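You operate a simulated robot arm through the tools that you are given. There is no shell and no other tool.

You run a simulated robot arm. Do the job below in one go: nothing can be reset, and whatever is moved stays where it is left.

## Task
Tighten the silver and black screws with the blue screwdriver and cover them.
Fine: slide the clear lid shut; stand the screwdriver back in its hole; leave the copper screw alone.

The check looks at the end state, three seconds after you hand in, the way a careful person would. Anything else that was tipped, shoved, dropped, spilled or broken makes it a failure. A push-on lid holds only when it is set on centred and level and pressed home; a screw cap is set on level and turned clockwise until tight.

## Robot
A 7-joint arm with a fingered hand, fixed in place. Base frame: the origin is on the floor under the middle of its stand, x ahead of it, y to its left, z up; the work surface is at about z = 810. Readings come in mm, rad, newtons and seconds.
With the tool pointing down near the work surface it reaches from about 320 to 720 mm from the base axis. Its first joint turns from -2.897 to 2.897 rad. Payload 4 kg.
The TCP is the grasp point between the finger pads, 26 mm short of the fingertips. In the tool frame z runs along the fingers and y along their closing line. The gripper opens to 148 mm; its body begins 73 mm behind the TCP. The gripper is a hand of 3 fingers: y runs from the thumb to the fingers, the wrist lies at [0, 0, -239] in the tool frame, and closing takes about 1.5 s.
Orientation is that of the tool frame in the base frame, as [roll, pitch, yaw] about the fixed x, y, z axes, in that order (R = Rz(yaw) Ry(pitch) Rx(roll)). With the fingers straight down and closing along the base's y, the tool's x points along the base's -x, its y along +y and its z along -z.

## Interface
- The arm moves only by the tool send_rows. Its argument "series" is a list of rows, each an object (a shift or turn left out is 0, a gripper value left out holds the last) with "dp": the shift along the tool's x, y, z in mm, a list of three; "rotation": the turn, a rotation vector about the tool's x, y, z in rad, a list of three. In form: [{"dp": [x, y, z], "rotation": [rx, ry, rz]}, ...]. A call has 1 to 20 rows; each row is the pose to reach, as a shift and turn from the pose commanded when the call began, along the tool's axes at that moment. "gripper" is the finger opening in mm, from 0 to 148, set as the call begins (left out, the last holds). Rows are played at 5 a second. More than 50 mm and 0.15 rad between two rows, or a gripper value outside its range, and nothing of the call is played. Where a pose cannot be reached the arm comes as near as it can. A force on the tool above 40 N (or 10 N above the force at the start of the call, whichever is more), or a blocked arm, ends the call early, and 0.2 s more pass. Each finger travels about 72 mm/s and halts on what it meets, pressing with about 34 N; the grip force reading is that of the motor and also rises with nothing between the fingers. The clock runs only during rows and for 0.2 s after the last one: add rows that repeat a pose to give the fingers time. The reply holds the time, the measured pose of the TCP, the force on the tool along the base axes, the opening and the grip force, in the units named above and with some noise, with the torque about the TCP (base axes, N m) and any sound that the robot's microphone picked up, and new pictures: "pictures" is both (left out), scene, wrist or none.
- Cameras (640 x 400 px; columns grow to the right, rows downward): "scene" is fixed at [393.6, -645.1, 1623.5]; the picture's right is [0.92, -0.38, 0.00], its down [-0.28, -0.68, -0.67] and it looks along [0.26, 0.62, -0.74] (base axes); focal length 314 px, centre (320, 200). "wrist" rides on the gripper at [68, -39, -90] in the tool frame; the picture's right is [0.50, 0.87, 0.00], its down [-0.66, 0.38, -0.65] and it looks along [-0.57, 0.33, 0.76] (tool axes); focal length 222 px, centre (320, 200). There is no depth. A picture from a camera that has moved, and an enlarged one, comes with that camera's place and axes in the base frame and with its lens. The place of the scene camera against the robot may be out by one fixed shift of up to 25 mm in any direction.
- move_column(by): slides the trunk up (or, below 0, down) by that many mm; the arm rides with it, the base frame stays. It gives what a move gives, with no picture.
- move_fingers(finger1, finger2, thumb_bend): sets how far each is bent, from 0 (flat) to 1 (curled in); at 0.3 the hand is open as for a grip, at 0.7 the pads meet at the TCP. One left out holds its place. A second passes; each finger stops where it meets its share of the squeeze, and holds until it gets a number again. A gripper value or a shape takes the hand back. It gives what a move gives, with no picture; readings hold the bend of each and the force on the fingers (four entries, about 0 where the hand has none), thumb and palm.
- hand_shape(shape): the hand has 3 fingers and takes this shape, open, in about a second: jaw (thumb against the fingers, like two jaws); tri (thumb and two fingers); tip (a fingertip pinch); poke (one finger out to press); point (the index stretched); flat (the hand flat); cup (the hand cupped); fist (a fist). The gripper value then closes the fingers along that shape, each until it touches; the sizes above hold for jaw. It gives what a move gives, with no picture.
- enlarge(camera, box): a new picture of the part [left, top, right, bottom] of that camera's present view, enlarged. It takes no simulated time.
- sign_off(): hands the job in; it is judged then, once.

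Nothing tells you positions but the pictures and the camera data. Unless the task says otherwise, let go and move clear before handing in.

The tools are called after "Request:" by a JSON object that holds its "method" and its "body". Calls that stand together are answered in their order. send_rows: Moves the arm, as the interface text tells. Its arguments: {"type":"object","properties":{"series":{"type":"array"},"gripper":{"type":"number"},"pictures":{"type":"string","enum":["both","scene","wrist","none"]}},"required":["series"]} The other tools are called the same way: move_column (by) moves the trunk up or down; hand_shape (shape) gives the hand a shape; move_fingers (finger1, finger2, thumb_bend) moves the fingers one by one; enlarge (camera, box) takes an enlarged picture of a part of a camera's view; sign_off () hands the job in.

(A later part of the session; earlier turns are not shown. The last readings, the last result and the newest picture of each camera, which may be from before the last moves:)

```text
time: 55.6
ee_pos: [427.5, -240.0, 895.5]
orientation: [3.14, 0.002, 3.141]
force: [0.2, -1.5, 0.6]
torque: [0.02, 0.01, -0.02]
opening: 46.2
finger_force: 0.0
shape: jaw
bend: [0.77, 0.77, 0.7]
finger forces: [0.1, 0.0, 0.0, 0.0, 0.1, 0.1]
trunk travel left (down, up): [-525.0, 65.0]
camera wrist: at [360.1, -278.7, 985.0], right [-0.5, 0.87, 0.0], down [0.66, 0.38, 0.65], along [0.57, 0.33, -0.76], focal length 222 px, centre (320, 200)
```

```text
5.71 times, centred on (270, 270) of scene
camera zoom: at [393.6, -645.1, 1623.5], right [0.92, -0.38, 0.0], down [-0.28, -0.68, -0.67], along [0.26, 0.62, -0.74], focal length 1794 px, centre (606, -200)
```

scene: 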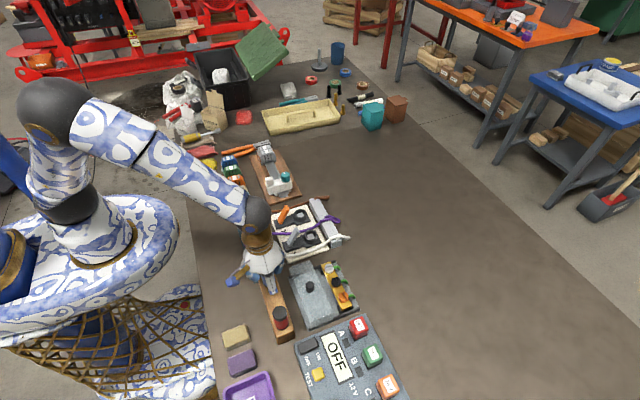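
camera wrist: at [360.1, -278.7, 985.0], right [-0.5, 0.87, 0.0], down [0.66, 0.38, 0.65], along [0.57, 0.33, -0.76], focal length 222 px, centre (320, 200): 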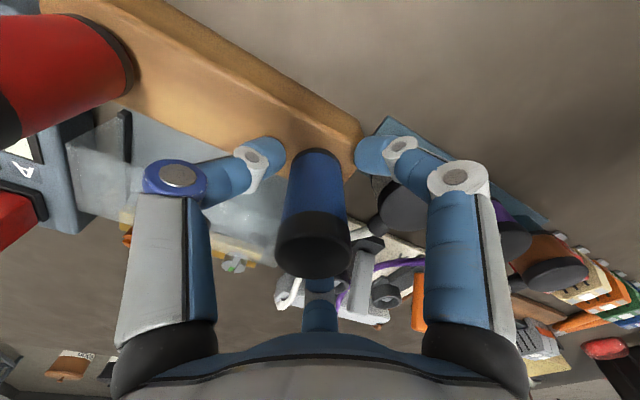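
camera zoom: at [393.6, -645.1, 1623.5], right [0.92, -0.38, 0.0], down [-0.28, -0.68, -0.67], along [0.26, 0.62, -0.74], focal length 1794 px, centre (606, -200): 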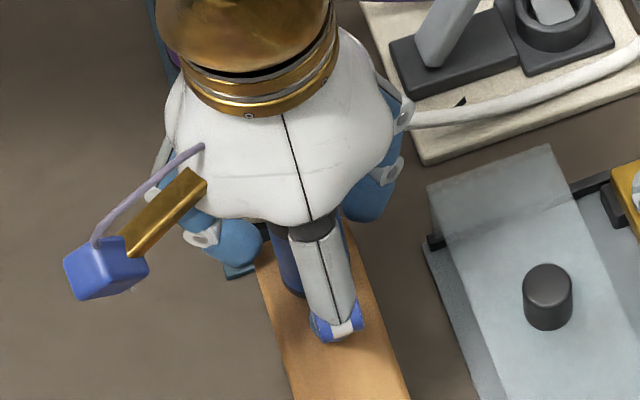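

The hand is vertical again; the driver sits ~2.3 mm off laterally, so I'll shift to match and then close the grip.

Request:
{"method": "send_rows", "body": {"series": [{"dp": [-1.4, -2.4, 0]}, {"dp": [-1.4, -2.4, 0]}], "pictures": "none"}}

Request:
{"method": "send_rows", "body": {"series": [{"dp": [0, 0, 0]}, {"dp": [0, 0, 0]}, {"dp": [0, 0, 0]}, {"dp": [0, 0, 0]}, {"dp": [0, 0, 0]}, {"dp": [0, 0, 0]}, {"dp": [0, 0, 0]}, {"dp": [0, 0, 0]}], "gripper": 0, "pictures": "both"}}

Request:
{"method": "enlarge", "body": {"camera": "wrist", "box": [220, 90, 420, 280]}}

```text
time: 56.2
ee_pos: [429.4, -243.3, 895.2]
orientation: [-3.14, 0.002, 3.139]
force: [0.1, 0.2, 0.0]
torque: [0.01, 0.01, -0.05]
opening: 45.6
finger_force: 0.0
shape: jaw
bend: [0.77, 0.77, 0.7]
finger forces: [0.0, 0.0, 0.0, 0.0, 0.0, 0.0]
trunk travel left (down, up): [-525.0, 65.0]
```

```text
time: 58.0
ee_pos: [428.9, -242.7, 895.4]
orientation: [3.141, 0.001, 3.139]
force: [1.0, 0.8, -0.5]
torque: [0.03, 0.02, 0.02]
opening: 21.5
finger_force: 34.2
shape: jaw
bend: [0.75, 0.74, 0.7]
finger forces: [30.3, 30.1, 0.0, 0.0, 30.5, 0.1]
trunk travel left (down, up): [-525.0, 65.0]
camera wrist: at [361.7, -281.4, 984.6], right [-0.5, 0.87, 0.0], down [0.66, 0.38, 0.65], along [0.57, 0.33, -0.76], focal length 222 px, centre (320, 200)
```

scene: 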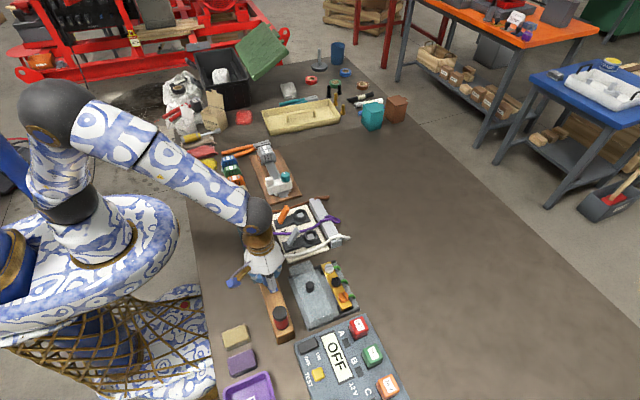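
wrist: 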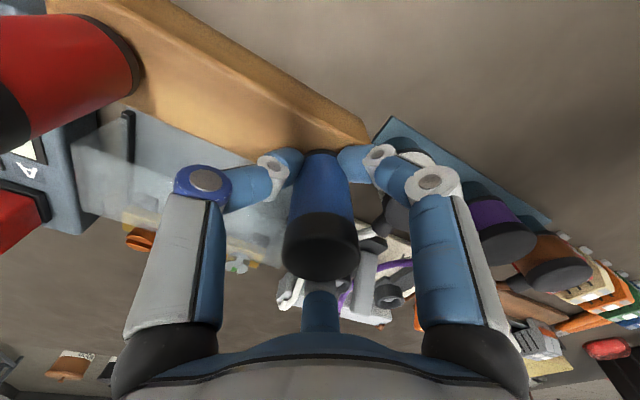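

```text
2.11 times, centred on (320, 185) of wrist
camera zoom: at [361.7, -281.4, 984.6], right [-0.5, 0.87, 0.0], down [0.66, 0.38, 0.65], along [0.57, 0.33, -0.76], focal length 468 px, centre (320, 232)
```

zoom: 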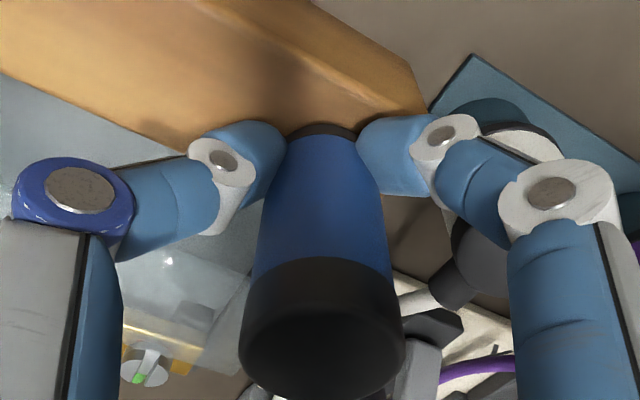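

A clean, balanced grip (30 N on each digit), now centred. I'll lift straight up 120 mm and check the blade.

Request:
{"method": "send_rows", "body": {"series": [{"dp": [0, 0, -5]}, {"dp": [0, 0, -15]}, {"dp": [0, 0, -30]}, {"dp": [0, 0, -50]}, {"dp": [0, 0, -70]}, {"dp": [0, 0, -90]}, {"dp": [0, 0, -110]}, {"dp": [0, 0, -120]}, {"dp": [0, 0, -120]}], "pictures": "wrist"}}

Request:
{"method": "enlarge", "body": {"camera": "wrist", "box": [280, 90, 360, 160]}}

Request:
{"method": "enlarge", "body": {"camera": "scene", "box": [245, 232, 295, 282]}}

```text
time: 60.0
ee_pos: [430.5, -243.0, 1014.1]
orientation: [3.141, 0.002, 3.138]
force: [-0.4, -0.8, -0.6]
torque: [-0.02, -0.02, -0.01]
opening: 21.5
finger_force: 34.1
shape: jaw
bend: [0.75, 0.74, 0.7]
finger forces: [30.5, 30.4, 0.0, 0.0, 30.6, 0.1]
trunk travel left (down, up): [-525.0, 65.0]
camera wrist: at [362.7, -280.6, 1103.7], right [-0.5, 0.87, 0.0], down [0.66, 0.38, 0.65], along [0.57, 0.33, -0.76], focal length 222 px, centre (320, 200)
```

wrist: 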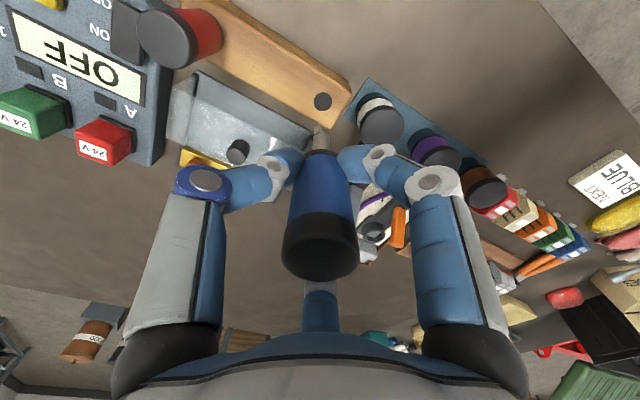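

```text
5.71 times, centred on (320, 125) of wrist
camera zoom: at [362.7, -280.6, 1103.7], right [-0.5, 0.87, 0.0], down [0.66, 0.38, 0.65], along [0.57, 0.33, -0.76], focal length 1269 px, centre (320, 629)
```

zoom: 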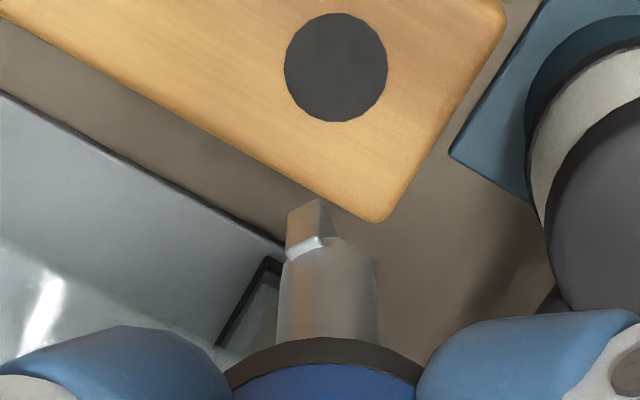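

```text
8.00 times, centred on (270, 257) of scene
camera zoom: at [393.6, -645.1, 1623.5], right [0.92, -0.38, 0.0], down [-0.28, -0.68, -0.67], along [0.26, 0.62, -0.74], focal length 2511 px, centre (720, -256)
```

zoom: 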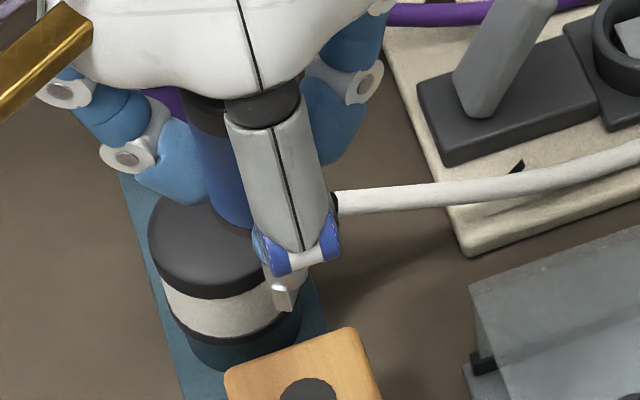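

The re-grip left the blade at about 57° instead of along y, so I need a 0.57 rad counter-clockwise pre-turn. I'll carry it high to above the black screw with that turn.

Request:
{"method": "send_rows", "body": {"series": [{"dp": [-27, -9.7, 0], "rotation": [0, 0, -0.095]}, {"dp": [-54, -19.4, 0], "rotation": [0, 0, -0.189]}, {"dp": [-81, -29.1, 0], "rotation": [0, 0, -0.284]}, {"dp": [-108, -38.8, 0], "rotation": [0, 0, -0.378]}, {"dp": [-135, -48.5, 0], "rotation": [0, 0, -0.473]}, {"dp": [-162, -58.2, 0], "rotation": [0, 0, -0.567]}, {"dp": [-162, -58.2, 0], "rotation": [0, 0, -0.567]}, {"dp": [-162, -58.2, 0], "rotation": [0, 0, -0.567]}], "pictures": "both"}}

Request:
{"method": "enlarge", "body": {"camera": "wrist", "box": [280, 90, 360, 150]}}

Request:
{"method": "enlarge", "body": {"camera": "scene", "box": [310, 235, 390, 305]}}

```text
time: 61.8
ee_pos: [592.7, -302.0, 1013.2]
orientation: [3.141, 0.002, -2.575]
force: [-0.1, 0.3, -1.6]
torque: [0.01, 0.01, 0.0]
opening: 21.3
finger_force: 33.9
shape: jaw
bend: [0.75, 0.74, 0.7]
finger forces: [30.6, 30.3, 0.0, 0.0, 30.6, 0.1]
trunk travel left (down, up): [-525.0, 65.0]
camera wrist: at [556.0, -370.5, 1103.0], right [-0.89, 0.46, 0.0], down [0.35, 0.67, 0.65], along [0.3, 0.58, -0.76], focal length 222 px, centre (320, 200)
```

scene: 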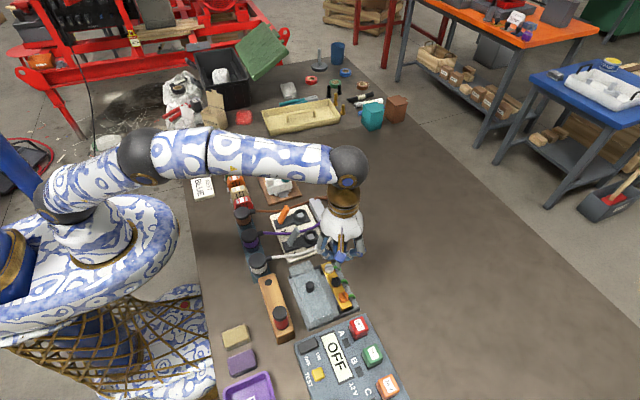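
wrist: 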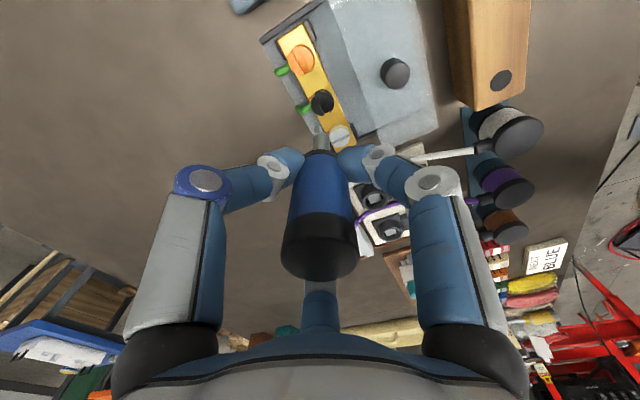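

```text
6.67 times, centred on (320, 120) of wrist
camera zoom: at [556.0, -370.5, 1103.0], right [-0.89, 0.46, 0.0], down [0.35, 0.67, 0.65], along [0.3, 0.58, -0.76], focal length 1481 px, centre (320, 733)
```

zoom: 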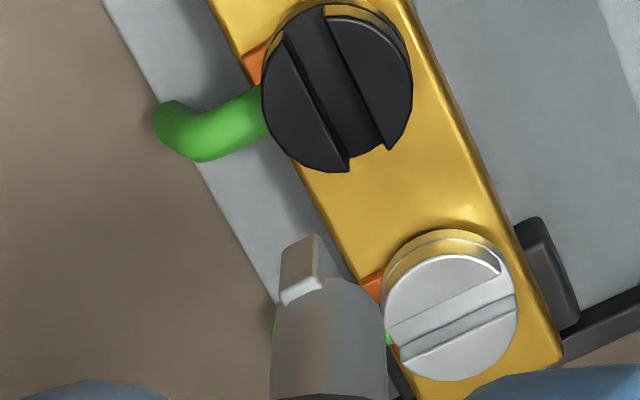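

```text
5.71 times, centred on (350, 270) of scene
camera zoom: at [393.6, -645.1, 1623.5], right [0.92, -0.38, 0.0], down [-0.28, -0.68, -0.67], along [0.26, 0.62, -0.74], focal length 1794 px, centre (149, -200)
```

zoom: 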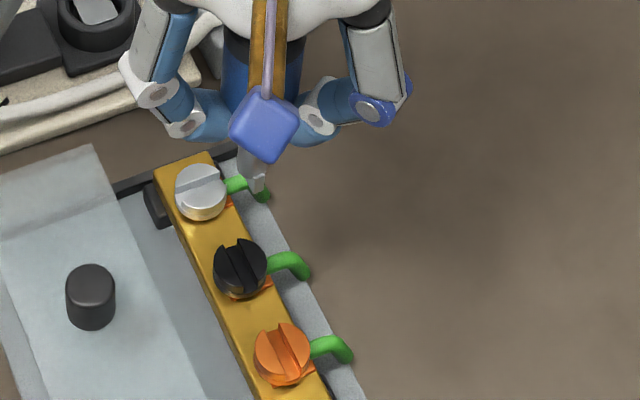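

Request:
{"method": "enlarge", "body": {"camera": "wrist", "box": [300, 115, 350, 150]}}

Request:
{"method": "enlarge", "body": {"camera": "wrist", "box": [300, 80, 350, 120]}}

```text
11.43 times, centred on (325, 132) of wrist
camera zoom: at [556.0, -370.5, 1103.0], right [-0.89, 0.46, 0.0], down [0.35, 0.67, 0.65], along [0.3, 0.58, -0.76], focal length 2538 px, centre (263, 971)
```

zoom: 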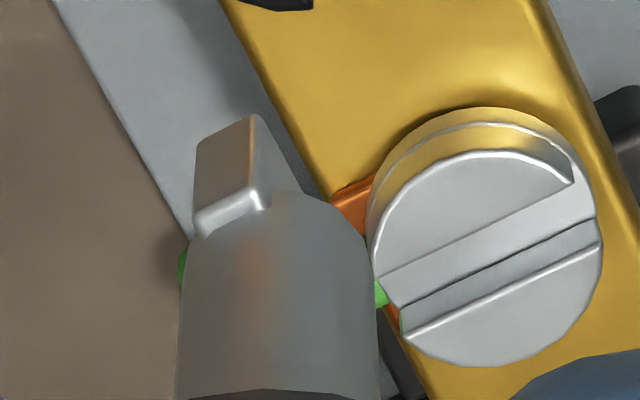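

```text
10.00 times, centred on (325, 100) of wrist
camera zoom: at [556.0, -370.5, 1103.0], right [-0.89, 0.46, 0.0], down [0.35, 0.67, 0.65], along [0.3, 0.58, -0.76], focal length 2221 px, centre (270, 1200)
```

zoom: 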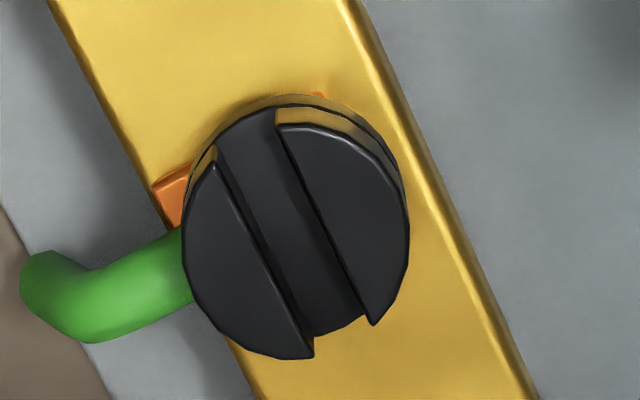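

The blade is now along y and parallel to the black slot. I'll lower to ~15 mm above the black screw with a small -x correction.

Request:
{"method": "send_rows", "body": {"series": [{"dp": [1.0, 0.64, 15]}, {"dp": [1.0, 0.64, 35]}, {"dp": [1.0, 0.64, 50]}, {"dp": [1.0, 0.64, 57]}, {"dp": [1.0, 0.64, 57]}, {"dp": [1.0, 0.64, 57]}], "pictures": "wrist"}}

Request:
{"method": "enlarge", "body": {"camera": "wrist", "box": [300, 105, 350, 145]}}

Request:
{"method": "enlarge", "body": {"camera": "scene", "box": [330, 255, 370, 295]}}

```text
time: 63.2
ee_pos: [591.2, -301.2, 958.0]
orientation: [-3.141, 0.001, -2.577]
force: [0.7, 0.4, -0.9]
torque: [-0.03, 0.03, 0.0]
opening: 21.4
finger_force: 33.5
shape: jaw
bend: [0.75, 0.74, 0.7]
finger forces: [30.5, 30.3, 0.0, 0.0, 30.6, 0.0]
trunk travel left (down, up): [-525.0, 65.0]
camera wrist: at [554.5, -369.8, 1046.9], right [-0.89, 0.46, 0.0], down [0.35, 0.67, 0.65], along [0.3, 0.58, -0.76], focal length 222 px, centre (320, 200)
```

wrist: 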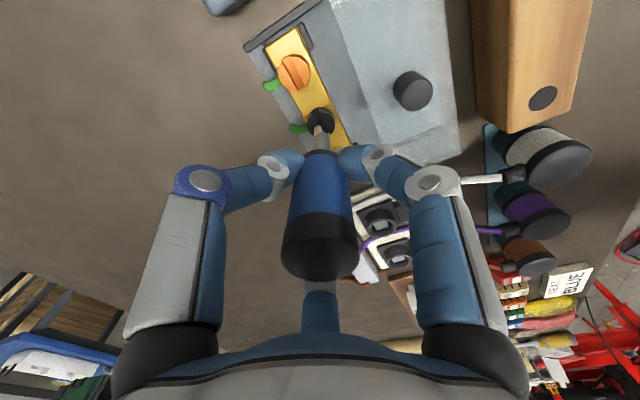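

```text
10.00 times, centred on (325, 125) of wrist
camera zoom: at [554.5, -369.8, 1046.9], right [-0.89, 0.46, 0.0], down [0.35, 0.67, 0.65], along [0.3, 0.58, -0.76], focal length 2221 px, centre (270, 950)
```

zoom: 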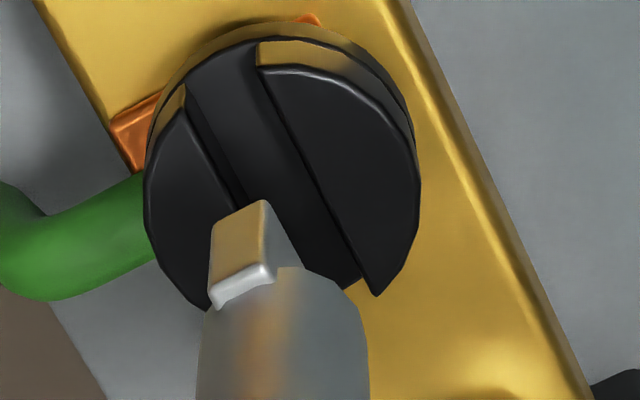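

```text
10.00 times, centred on (350, 275) of scene
camera zoom: at [393.6, -645.1, 1623.5], right [0.92, -0.38, 0.0], down [-0.28, -0.68, -0.67], along [0.26, 0.62, -0.74], focal length 3139 px, centre (20, -550)
```

zoom: 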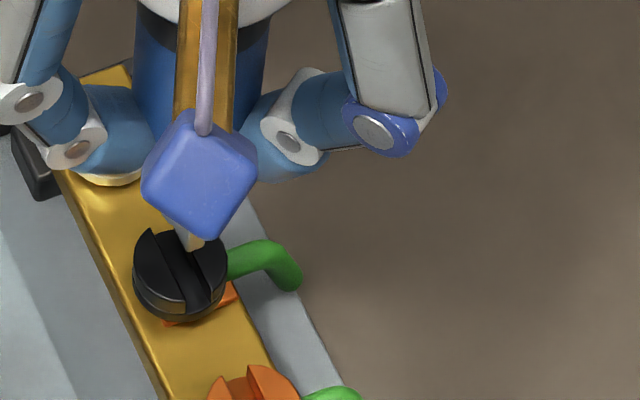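

The blade is slightly toward -x of the black slot's centre. I'll lower 17 mm with a +1 mm x correction and recheck.

Request:
{"method": "send_rows", "body": {"series": [{"dp": [-0.84, -0.54, 5]}, {"dp": [-0.84, -0.54, 10]}, {"dp": [-0.84, -0.54, 14]}, {"dp": [-0.84, -0.54, 17]}, {"dp": [-0.84, -0.54, 17]}, {"dp": [-0.84, -0.54, 17]}], "pictures": "wrist"}}

Request:
{"method": "enlarge", "body": {"camera": "wrist", "box": [300, 108, 340, 148]}}

Request:
{"method": "enlarge", "body": {"camera": "scene", "box": [330, 260, 360, 290]}}

```text
time: 64.6
ee_pos: [590.7, -301.3, 940.3]
orientation: [-3.14, 0.001, -2.577]
force: [-0.6, 0.2, -0.5]
torque: [0.0, 0.04, 0.0]
opening: 21.5
finger_force: 34.1
shape: jaw
bend: [0.75, 0.74, 0.7]
finger forces: [30.4, 30.3, 0.0, 0.1, 30.7, 0.0]
trunk travel left (down, up): [-525.0, 65.0]
camera wrist: at [555.6, -370.3, 1030.7], right [-0.89, 0.46, 0.0], down [0.35, 0.67, 0.65], along [0.3, 0.58, -0.76], focal length 222 px, centre (320, 200)
```

wrist: 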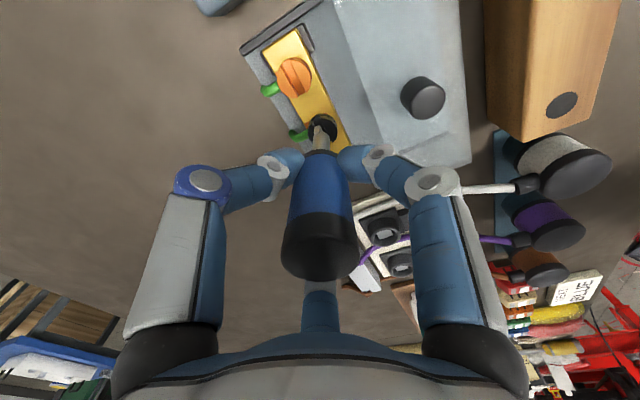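

```text
10.00 times, centred on (320, 128) of wrist
camera zoom: at [555.6, -370.3, 1030.7], right [-0.89, 0.46, 0.0], down [0.35, 0.67, 0.65], along [0.3, 0.58, -0.76], focal length 2221 px, centre (320, 920)
```

zoom: 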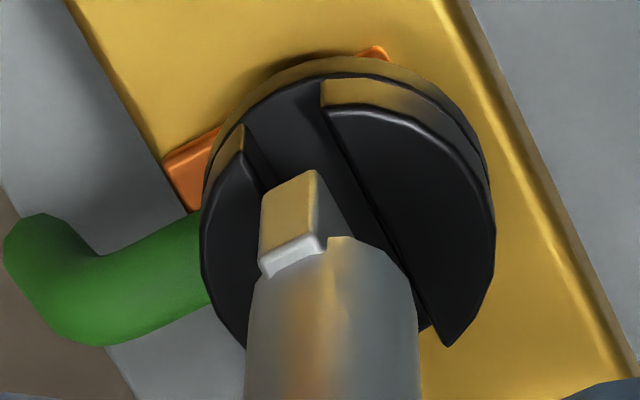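

```text
13.33 times, centred on (345, 275) of scene
camera zoom: at [393.6, -645.1, 1623.5], right [0.92, -0.38, 0.0], down [-0.28, -0.68, -0.67], along [0.26, 0.62, -0.74], focal length 4185 px, centre (-13, -800)
```

zoom: 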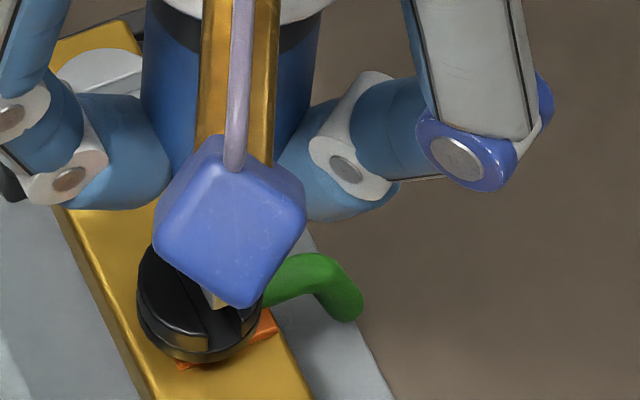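

Nearly aligned; a small -0.4 mm x nudge while lowering 3 mm, then recheck.

Request:
{"method": "send_rows", "body": {"series": [{"dp": [0.34, 0.21, 1.5]}, {"dp": [0.34, 0.21, 3]}, {"dp": [0.34, 0.21, 3]}], "pictures": "wrist"}}

Request:
{"method": "enlarge", "body": {"camera": "wrist", "box": [300, 108, 340, 148]}}

```text
time: 65.4
ee_pos: [589.8, -301.5, 937.6]
orientation: [-3.141, 0.002, -2.576]
force: [0.7, 0.1, -1.1]
torque: [-0.04, 0.01, -0.04]
opening: 21.6
finger_force: 34.0
shape: jaw
bend: [0.75, 0.74, 0.7]
finger forces: [30.5, 30.3, 0.1, 0.1, 30.6, 0.1]
trunk travel left (down, up): [-525.0, 65.0]
camera wrist: at [554.3, -370.6, 1028.2], right [-0.89, 0.46, 0.0], down [0.35, 0.67, 0.65], along [0.3, 0.58, -0.76], focal length 222 px, centre (320, 200)
```

wrist: 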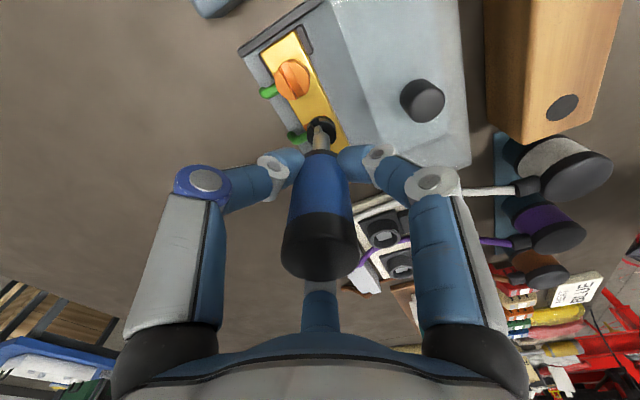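

```text
10.00 times, centred on (320, 128) of wrist
camera zoom: at [554.3, -370.6, 1028.2], right [-0.89, 0.46, 0.0], down [0.35, 0.67, 0.65], along [0.3, 0.58, -0.76], focal length 2221 px, centre (320, 920)
```

zoom: 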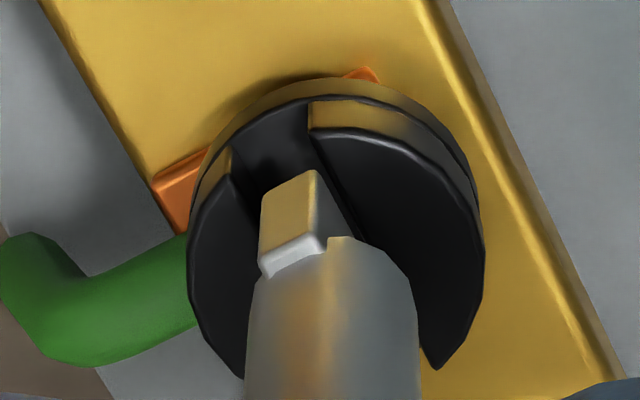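

Now well aligned. I'll continue down 3 mm.

Request:
{"method": "send_rows", "body": {"series": [{"dp": [-0.3, -0.19, 1]}, {"dp": [-0.3, -0.19, 2]}, {"dp": [-0.3, -0.19, 3]}, {"dp": [-0.3, -0.19, 3]}], "pictures": "wrist"}}

Request:
{"method": "enlarge", "body": {"camera": "wrist", "box": [300, 108, 340, 148]}}

Request:
{"method": "enlarge", "body": {"camera": "scene", "box": [330, 260, 360, 290]}}

```text
time: 66.4
ee_pos: [591.2, -301.3, 935.0]
orientation: [-3.141, 0.003, -2.576]
force: [0.5, -0.1, -0.4]
torque: [0.0, -0.02, 0.0]
opening: 21.6
finger_force: 34.0
shape: jaw
bend: [0.75, 0.74, 0.7]
finger forces: [30.5, 30.3, 0.0, 0.0, 30.6, 0.1]
trunk travel left (down, up): [-525.0, 65.0]
camera wrist: at [555.4, -369.6, 1025.4], right [-0.89, 0.46, 0.0], down [0.35, 0.67, 0.65], along [0.3, 0.58, -0.76], focal length 222 px, centre (320, 200)
```

wrist: 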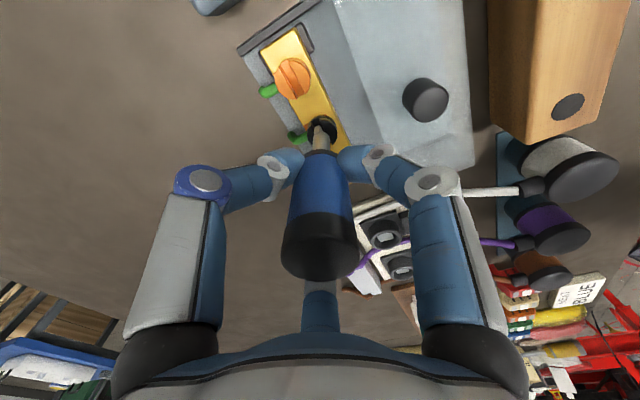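

```text
10.00 times, centred on (320, 128) of wrist
camera zoom: at [555.4, -369.6, 1025.4], right [-0.89, 0.46, 0.0], down [0.35, 0.67, 0.65], along [0.3, 0.58, -0.76], focal length 2221 px, centre (320, 920)
```

zoom: 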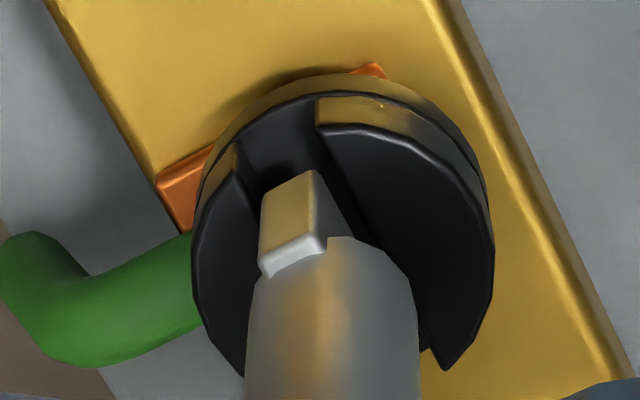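

```text
13.33 times, centred on (345, 275) of scene
camera zoom: at [393.6, -645.1, 1623.5], right [0.92, -0.38, 0.0], down [-0.28, -0.68, -0.67], along [0.26, 0.62, -0.74], focal length 4185 px, centre (-13, -800)
```

zoom: 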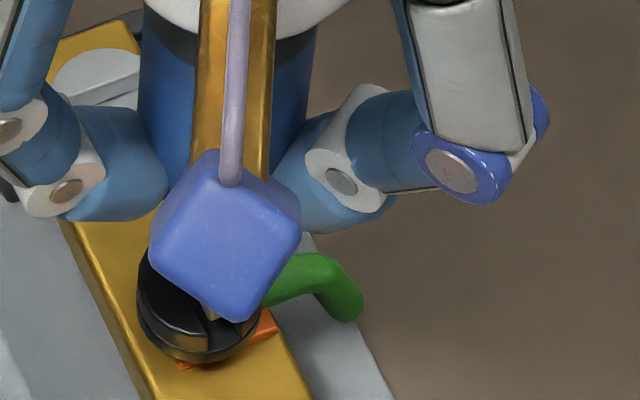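

Request:
{"method": "send_rows", "body": {"series": [{"dp": [0.1, 0.06, 1]}, {"dp": [0.1, 0.06, 2]}, {"dp": [0.1, 0.06, 3]}, {"dp": [0.1, 0.06, 3]}], "pictures": "wrist"}}

Request:
{"method": "enlarge", "body": {"camera": "wrist", "box": [300, 108, 340, 148]}}

```text
time: 67.4
ee_pos: [591.6, -300.6, 931.7]
orientation: [-3.141, 0.001, -2.576]
force: [0.2, 0.2, -1.3]
torque: [-0.04, 0.02, 0.0]
opening: 21.5
finger_force: 34.1
shape: jaw
bend: [0.75, 0.74, 0.7]
finger forces: [30.5, 30.4, 0.1, 0.0, 30.5, 0.1]
trunk travel left (down, up): [-525.0, 65.0]
camera wrist: at [555.5, -369.1, 1021.5], right [-0.89, 0.46, 0.0], down [0.35, 0.67, 0.65], along [0.3, 0.58, -0.76], focal length 222 px, centre (320, 200)
```

wrist: 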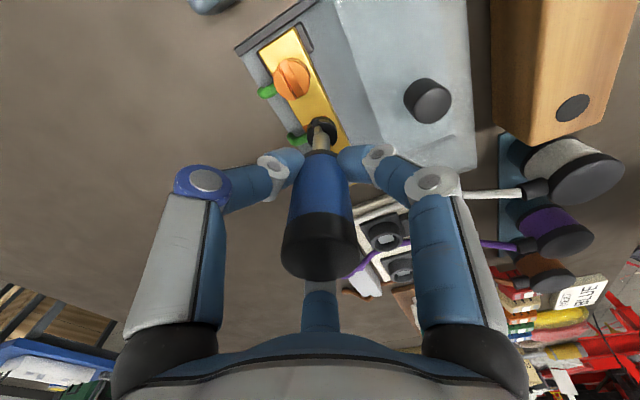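

```text
10.00 times, centred on (320, 128) of wrist
camera zoom: at [555.5, -369.1, 1021.5], right [-0.89, 0.46, 0.0], down [0.35, 0.67, 0.65], along [0.3, 0.58, -0.76], focal length 2221 px, centre (320, 920)
```

zoom: 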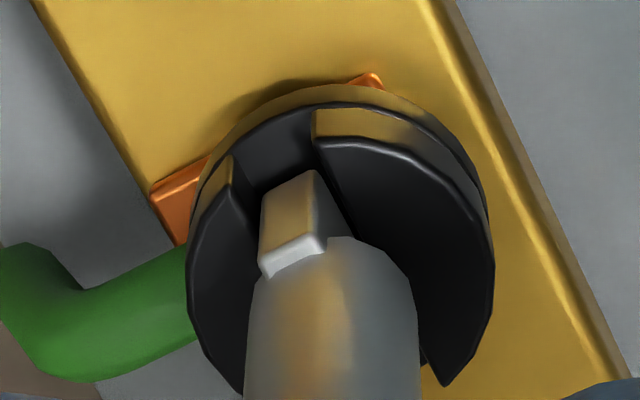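

The blade is inside the black slot, centred. I'll lower the last ~3 mm to the slot floor.

Request:
{"method": "send_rows", "body": {"series": [{"dp": [0, 0, 1]}, {"dp": [0, 0, 2]}, {"dp": [0, 0, 2]}], "pictures": "none"}}

```text
time: 68.2
ee_pos: [591.0, -301.0, 930.8]
orientation: [-3.141, 0.002, -2.577]
force: [0.0, -0.5, -0.6]
torque: [0.03, -0.01, 0.0]
opening: 21.7
finger_force: 33.8
shape: jaw
bend: [0.75, 0.74, 0.7]
finger forces: [30.5, 30.3, 0.0, 0.1, 30.6, 0.1]
trunk travel left (down, up): [-525.0, 65.0]
```

Request:
{"method": "send_rows", "body": {"series": [{"dp": [0, 0, 0.7]}, {"dp": [0, 0, 1.2]}, {"dp": [0, 0, 1.2]}], "pictures": "none"}}

```text
time: 69.0
ee_pos: [591.1, -300.7, 929.3]
orientation: [-3.141, 0.002, -2.577]
force: [-0.3, 0.2, -0.7]
torque: [-0.03, -0.01, 0.02]
opening: 21.4
finger_force: 33.6
shape: jaw
bend: [0.75, 0.74, 0.7]
finger forces: [30.5, 30.3, 0.0, 0.1, 30.7, 0.1]
trunk travel left (down, up): [-525.0, 65.0]
```

Request:
{"method": "send_rows", "body": {"series": [{"dp": [0, 0, 0.6]}, {"dp": [0, 0, 1.0]}, {"dp": [0, 0, 1.0]}], "pictures": "wrist"}}

Request:
{"method": "enlarge", "body": {"camera": "wrist", "box": [300, 108, 340, 148]}}

```text
time: 69.8
ee_pos: [591.1, -299.3, 929.1]
orientation: [-3.141, 0.001, -2.575]
force: [-0.4, -0.1, -1.5]
torque: [0.02, 0.0, 0.01]
opening: 21.5
finger_force: 34.1
shape: jaw
bend: [0.75, 0.74, 0.7]
finger forces: [30.5, 30.3, 0.0, 0.0, 30.7, 0.0]
trunk travel left (down, up): [-525.0, 65.0]
camera wrist: at [555.5, -369.1, 1018.4], right [-0.89, 0.46, 0.0], down [0.35, 0.67, 0.65], along [0.3, 0.58, -0.76], focal length 222 px, centre (320, 200)
```

wrist: 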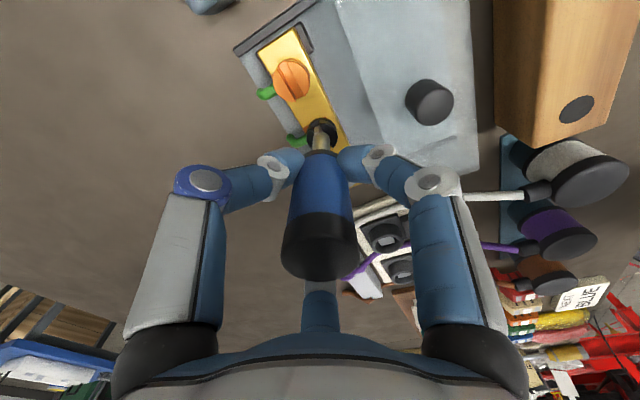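

```text
10.00 times, centred on (320, 128) of wrist
camera zoom: at [555.5, -369.1, 1018.4], right [-0.89, 0.46, 0.0], down [0.35, 0.67, 0.65], along [0.3, 0.58, -0.76], focal length 2221 px, centre (320, 920)
```

zoom: 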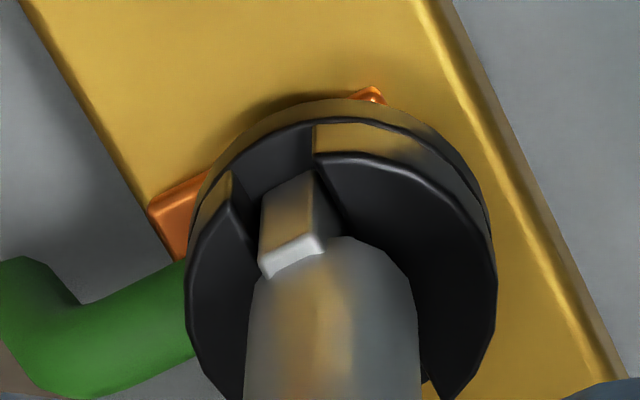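

Request:
{"method": "send_rows", "body": {"series": [{"dp": [0, 0, 0.6]}, {"dp": [0, 0, 1.2]}, {"dp": [0, 0, 1.2]}], "pictures": "none"}}

```text
time: 70.6
ee_pos: [590.1, -300.0, 928.1]
orientation: [-3.14, 0.001, -2.577]
force: [2.4, 1.1, 10.6]
torque: [-0.02, -0.05, 0.02]
opening: 21.8
finger_force: 34.3
shape: jaw
bend: [0.75, 0.74, 0.7]
finger forces: [31.9, 32.7, 0.1, 0.1, 32.4, 0.0]
trunk travel left (down, up): [-525.0, 65.0]
```

Slot floor reached (~11 N). Now I'll turn clockwise 0.8 rad first and check.

Request:
{"method": "send_rows", "body": {"series": [{"dp": [0.09, 0.03, 0], "rotation": [0, 0, 0.1]}, {"dp": [0.17, 0.07, 0], "rotation": [0, 0, 0.2]}, {"dp": [0.26, 0.11, 0], "rotation": [0, 0, 0.3]}, {"dp": [0.33, 0.15, 0], "rotation": [0, 0, 0.4]}, {"dp": [0.4, 0.21, 0], "rotation": [0, 0, 0.5]}, {"dp": [0.47, 0.27, 0], "rotation": [0, 0, 0.6]}, {"dp": [0.53, 0.34, 0], "rotation": [0, 0, 0.7]}, {"dp": [0.58, 0.42, 0], "rotation": [0, 0, 0.8]}, {"dp": [0.58, 0.42, 0], "rotation": [0, 0, 0.8]}], "pictures": "wrist"}}

Request:
{"method": "enlarge", "body": {"camera": "wrist", "box": [300, 108, 340, 148]}}

Request:
{"method": "enlarge", "body": {"camera": "scene", "box": [325, 255, 375, 305]}}

```text
time: 72.6
ee_pos: [588.9, -300.7, 927.9]
orientation: [-3.141, 0.003, 2.906]
force: [1.6, 0.9, 12.5]
torque: [-0.07, -0.12, -0.02]
opening: 22.1
finger_force: 34.2
shape: jaw
bend: [0.75, 0.74, 0.69]
finger forces: [32.7, 34.3, 0.1, 0.0, 33.3, 0.1]
trunk travel left (down, up): [-525.0, 65.0]
camera wrist: at [514.5, -322.3, 1017.5], right [-0.28, 0.96, 0.0], down [0.72, 0.21, 0.66], along [0.63, 0.19, -0.76], focal length 222 px, centre (320, 200)
```

wrist: 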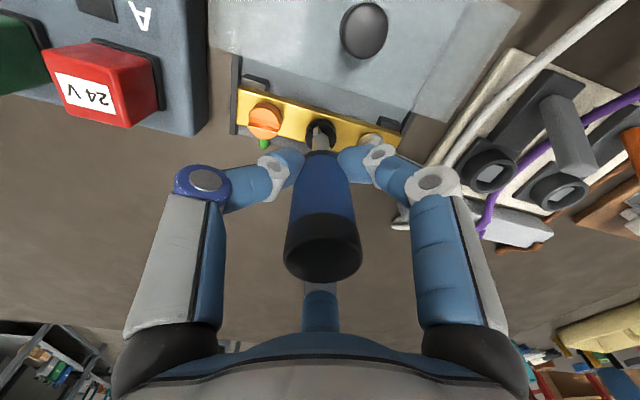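

```text
10.00 times, centred on (320, 128) of wrist
camera zoom: at [514.5, -322.3, 1017.5], right [-0.28, 0.96, 0.0], down [0.72, 0.21, 0.66], along [0.63, 0.19, -0.76], focal length 2221 px, centre (320, 920)
```

zoom: 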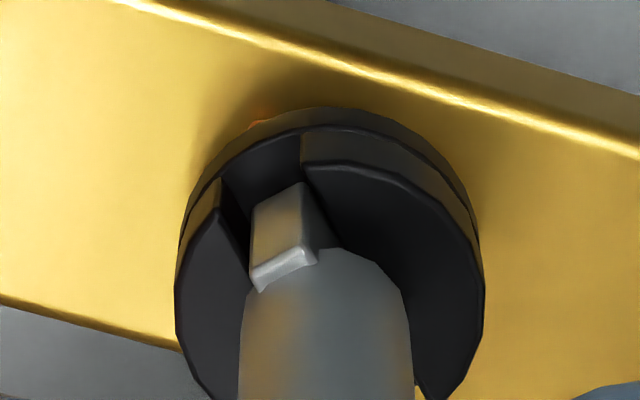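

```text
8.00 times, centred on (350, 280) of scene
camera zoom: at [393.6, -645.1, 1623.5], right [0.92, -0.38, 0.0], down [-0.28, -0.68, -0.67], along [0.26, 0.62, -0.74], focal length 2511 px, centre (80, -440)
```

zoom: 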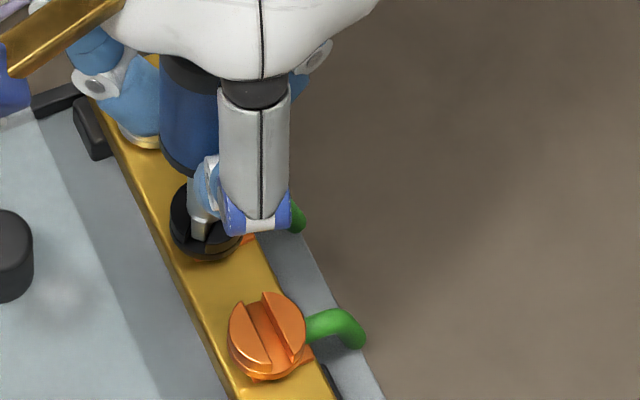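

The black screw is turning with the driver (halfway). I'll continue clockwise 0.95 rad with a re-centring correction.

Request:
{"method": "send_rows", "body": {"series": [{"dp": [-0.35, -0.22, 0], "rotation": [0, 0, 0.1]}, {"dp": [-0.65, -0.45, 0], "rotation": [0, 0, 0.2]}, {"dp": [-0.95, -0.67, 0], "rotation": [0, 0, 0.3]}, {"dp": [-0.91, -0.73, 0], "rotation": [0, 0, 0.4]}, {"dp": [-0.86, -0.78, 0], "rotation": [0, 0, 0.5]}, {"dp": [-0.8, -0.83, 0], "rotation": [0, 0, 0.6]}, {"dp": [-0.74, -0.87, 0], "rotation": [0, 0, 0.7]}, {"dp": [-0.68, -0.91, 0], "rotation": [0, 0, 0.8]}, {"dp": [-0.62, -0.94, 0], "rotation": [0, 0, 0.9]}, {"dp": [-0.6, -0.96, 0], "rotation": [0, 0, 0.95]}, {"dp": [-0.6, -0.96, 0], "rotation": [0, 0, 0.95]}], "pictures": "wrist"}}

Request:
{"method": "enlarge", "body": {"camera": "wrist", "box": [300, 108, 340, 148]}}

Request:
{"method": "enlarge", "body": {"camera": "scene", "box": [325, 255, 375, 305]}}

```text
time: 75.0
ee_pos: [591.3, -301.8, 927.3]
orientation: [3.14, 0.002, 1.954]
force: [-1.6, 0.1, 18.0]
torque: [0.07, 0.15, 0.1]
opening: 22.2
finger_force: 34.1
shape: jaw
bend: [0.75, 0.74, 0.69]
finger forces: [38.1, 31.1, 0.0, 0.0, 36.9, 0.0]
trunk travel left (down, up): [-525.0, 65.0]
camera wrist: at [529.0, -253.5, 1016.9], right [0.61, 0.79, 0.0], down [0.59, -0.47, 0.66], along [0.52, -0.4, -0.76], focal length 222 px, centre (320, 200)
```

wrist: 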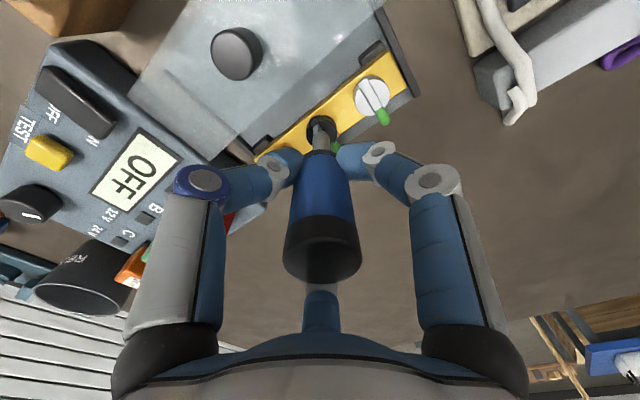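

```text
10.00 times, centred on (320, 128) of wrist
camera zoom: at [529.0, -253.5, 1016.9], right [0.61, 0.79, 0.0], down [0.59, -0.47, 0.66], along [0.52, -0.4, -0.76], focal length 2221 px, centre (320, 920)
```

zoom: 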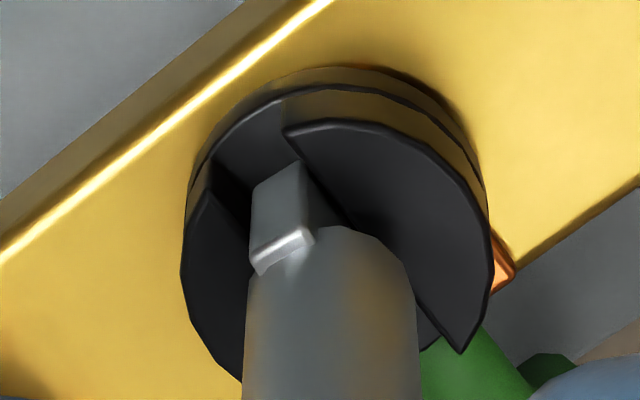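

```text
8.00 times, centred on (350, 280) of scene
camera zoom: at [393.6, -645.1, 1623.5], right [0.92, -0.38, 0.0], down [-0.28, -0.68, -0.67], along [0.26, 0.62, -0.74], focal length 2511 px, centre (80, -440)
```

zoom: 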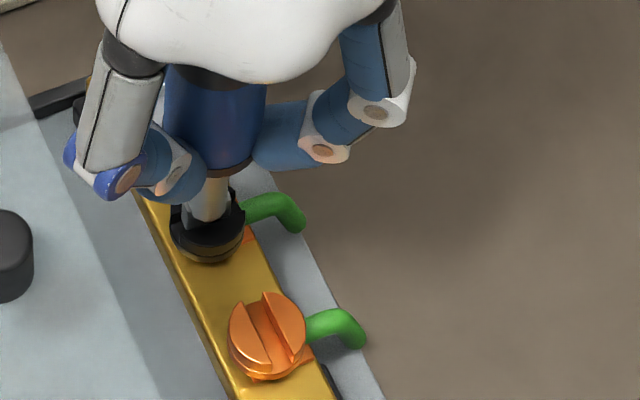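

The black slot is now along x and torque is building (0.10 Nm). I'll add a small extra 0.12 rad to confirm it is hard against its stop.

Request:
{"method": "send_rows", "body": {"series": [{"dp": [0, 0, 0], "rotation": [0, 0, 0.06]}, {"dp": [0, 0, 0], "rotation": [0, 0, 0.12]}, {"dp": [0, 0, 0], "rotation": [0, 0, 0.12]}], "pictures": "wrist"}}

Request:
{"method": "enlarge", "body": {"camera": "wrist", "box": [300, 108, 340, 148]}}

```text
time: 75.8
ee_pos: [589.8, -302.4, 927.5]
orientation: [3.14, 0.001, 1.836]
force: [1.1, -1.1, 12.6]
torque: [0.01, 0.11, 0.13]
opening: 22.3
finger_force: 33.5
shape: jaw
bend: [0.75, 0.74, 0.71]
finger forces: [38.9, 30.0, 0.0, 0.1, 35.6, 0.0]
trunk travel left (down, up): [-525.0, 65.0]
camera wrist: at [535.1, -246.9, 1017.1], right [0.7, 0.71, 0.0], down [0.54, -0.53, 0.65], along [0.47, -0.46, -0.76], focal length 222 px, centre (320, 200)
```

wrist: 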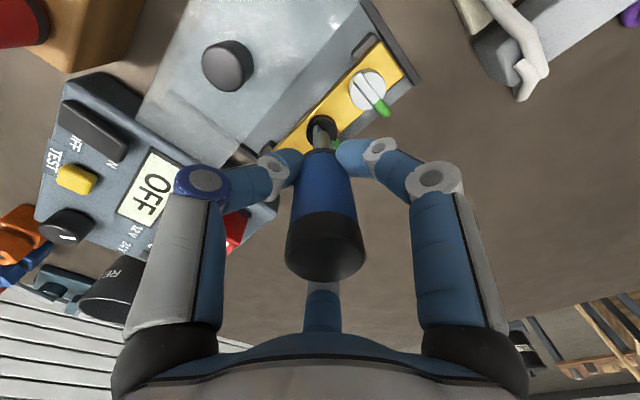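

```text
10.00 times, centred on (320, 128) of wrist
camera zoom: at [535.1, -246.9, 1017.1], right [0.7, 0.71, 0.0], down [0.54, -0.53, 0.65], along [0.47, -0.46, -0.76], focal length 2221 px, centre (320, 920)
```

zoom: 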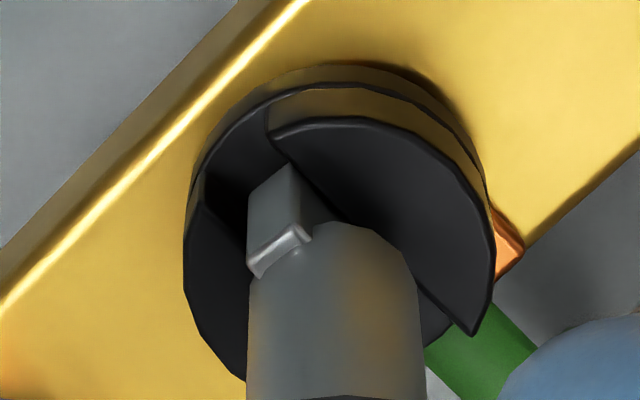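

The slot stayed exactly along x while torque rose to 0.13 Nm: the black screw is at its stop. I'll lift straight off and inspect both screws and the driver's pose.

Request:
{"method": "send_rows", "body": {"series": [{"dp": [0, 0, -3]}, {"dp": [0, 0, -8]}, {"dp": [0, 0, -16]}, {"dp": [0, 0, -30]}, {"dp": [0, 0, -50]}, {"dp": [0, 0, -75]}, {"dp": [0, 0, -75]}], "pictures": "both"}}

Request:
{"method": "enlarge", "body": {"camera": "wrist", "box": [260, 40, 420, 160]}}

Request:
{"method": "enlarge", "body": {"camera": "scene", "box": [310, 215, 380, 315]}}

Request:
{"method": "enlarge", "body": {"camera": "wrist", "box": [220, 90, 420, 280]}}

```text
time: 77.4
ee_pos: [589.4, -303.5, 999.4]
orientation: [3.139, 0.001, 1.835]
force: [-0.6, 0.7, -1.5]
torque: [-0.02, 0.01, 0.01]
opening: 22.1
finger_force: 33.9
shape: jaw
bend: [0.75, 0.74, 0.69]
finger forces: [36.1, 29.6, 0.1, 0.0, 33.7, 0.1]
trunk travel left (down, up): [-525.0, 65.0]
camera wrist: at [534.2, -247.7, 1089.8], right [0.7, 0.71, 0.0], down [0.54, -0.53, 0.65], along [0.46, -0.46, -0.76], focal length 222 px, centre (320, 200)
```

scene: 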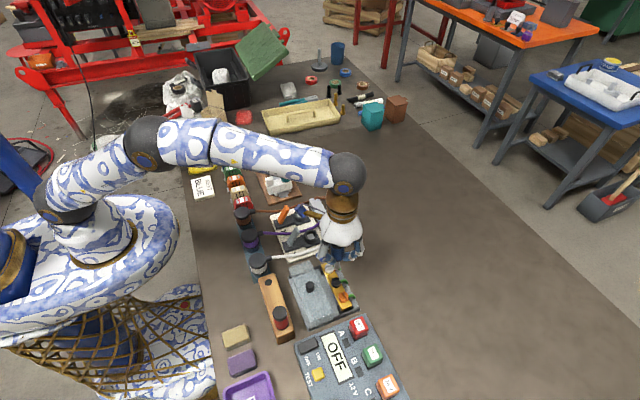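
wrist: 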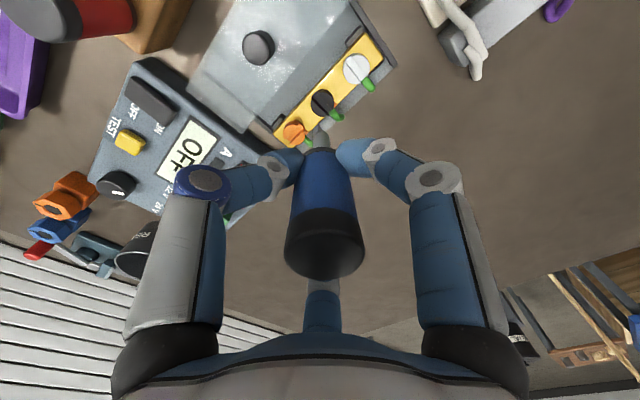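

```text
3.33 times, centred on (340, 100) of wrist
camera zoom: at [534.2, -247.7, 1089.8], right [0.7, 0.71, 0.0], down [0.54, -0.53, 0.65], along [0.46, -0.46, -0.76], focal length 740 px, centre (253, 533)
```

zoom: 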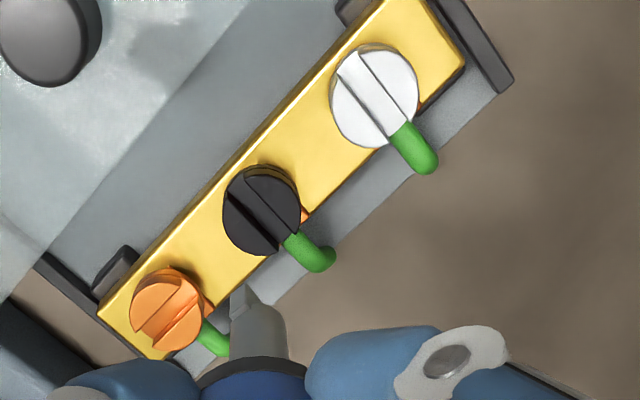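

```text
4.00 times, centred on (345, 265) of scene
camera zoom: at [393.6, -645.1, 1623.5], right [0.92, -0.38, 0.0], down [-0.28, -0.68, -0.67], along [0.26, 0.62, -0.74], focal length 1256 px, centre (220, -60)
```

zoom: 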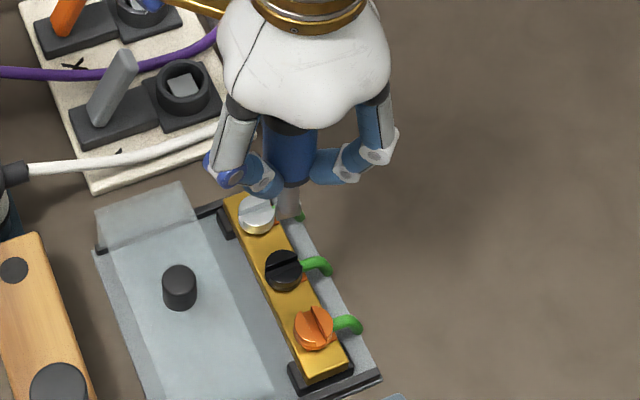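

```text
2.11 times, centred on (320, 185) of wrist
camera zoom: at [534.2, -247.7, 1089.8], right [0.7, 0.71, 0.0], down [0.54, -0.53, 0.65], along [0.46, -0.46, -0.76], focal length 468 px, centre (320, 232)
```

zoom: 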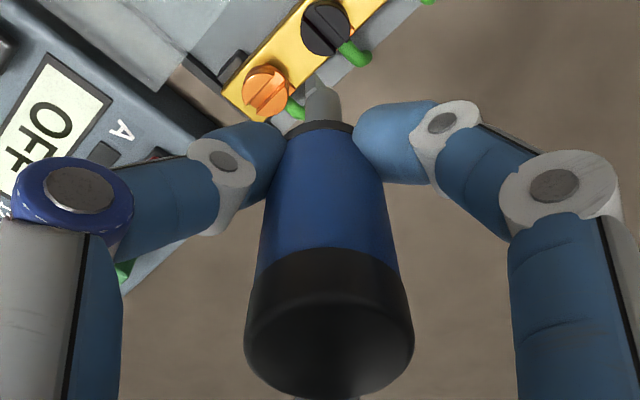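

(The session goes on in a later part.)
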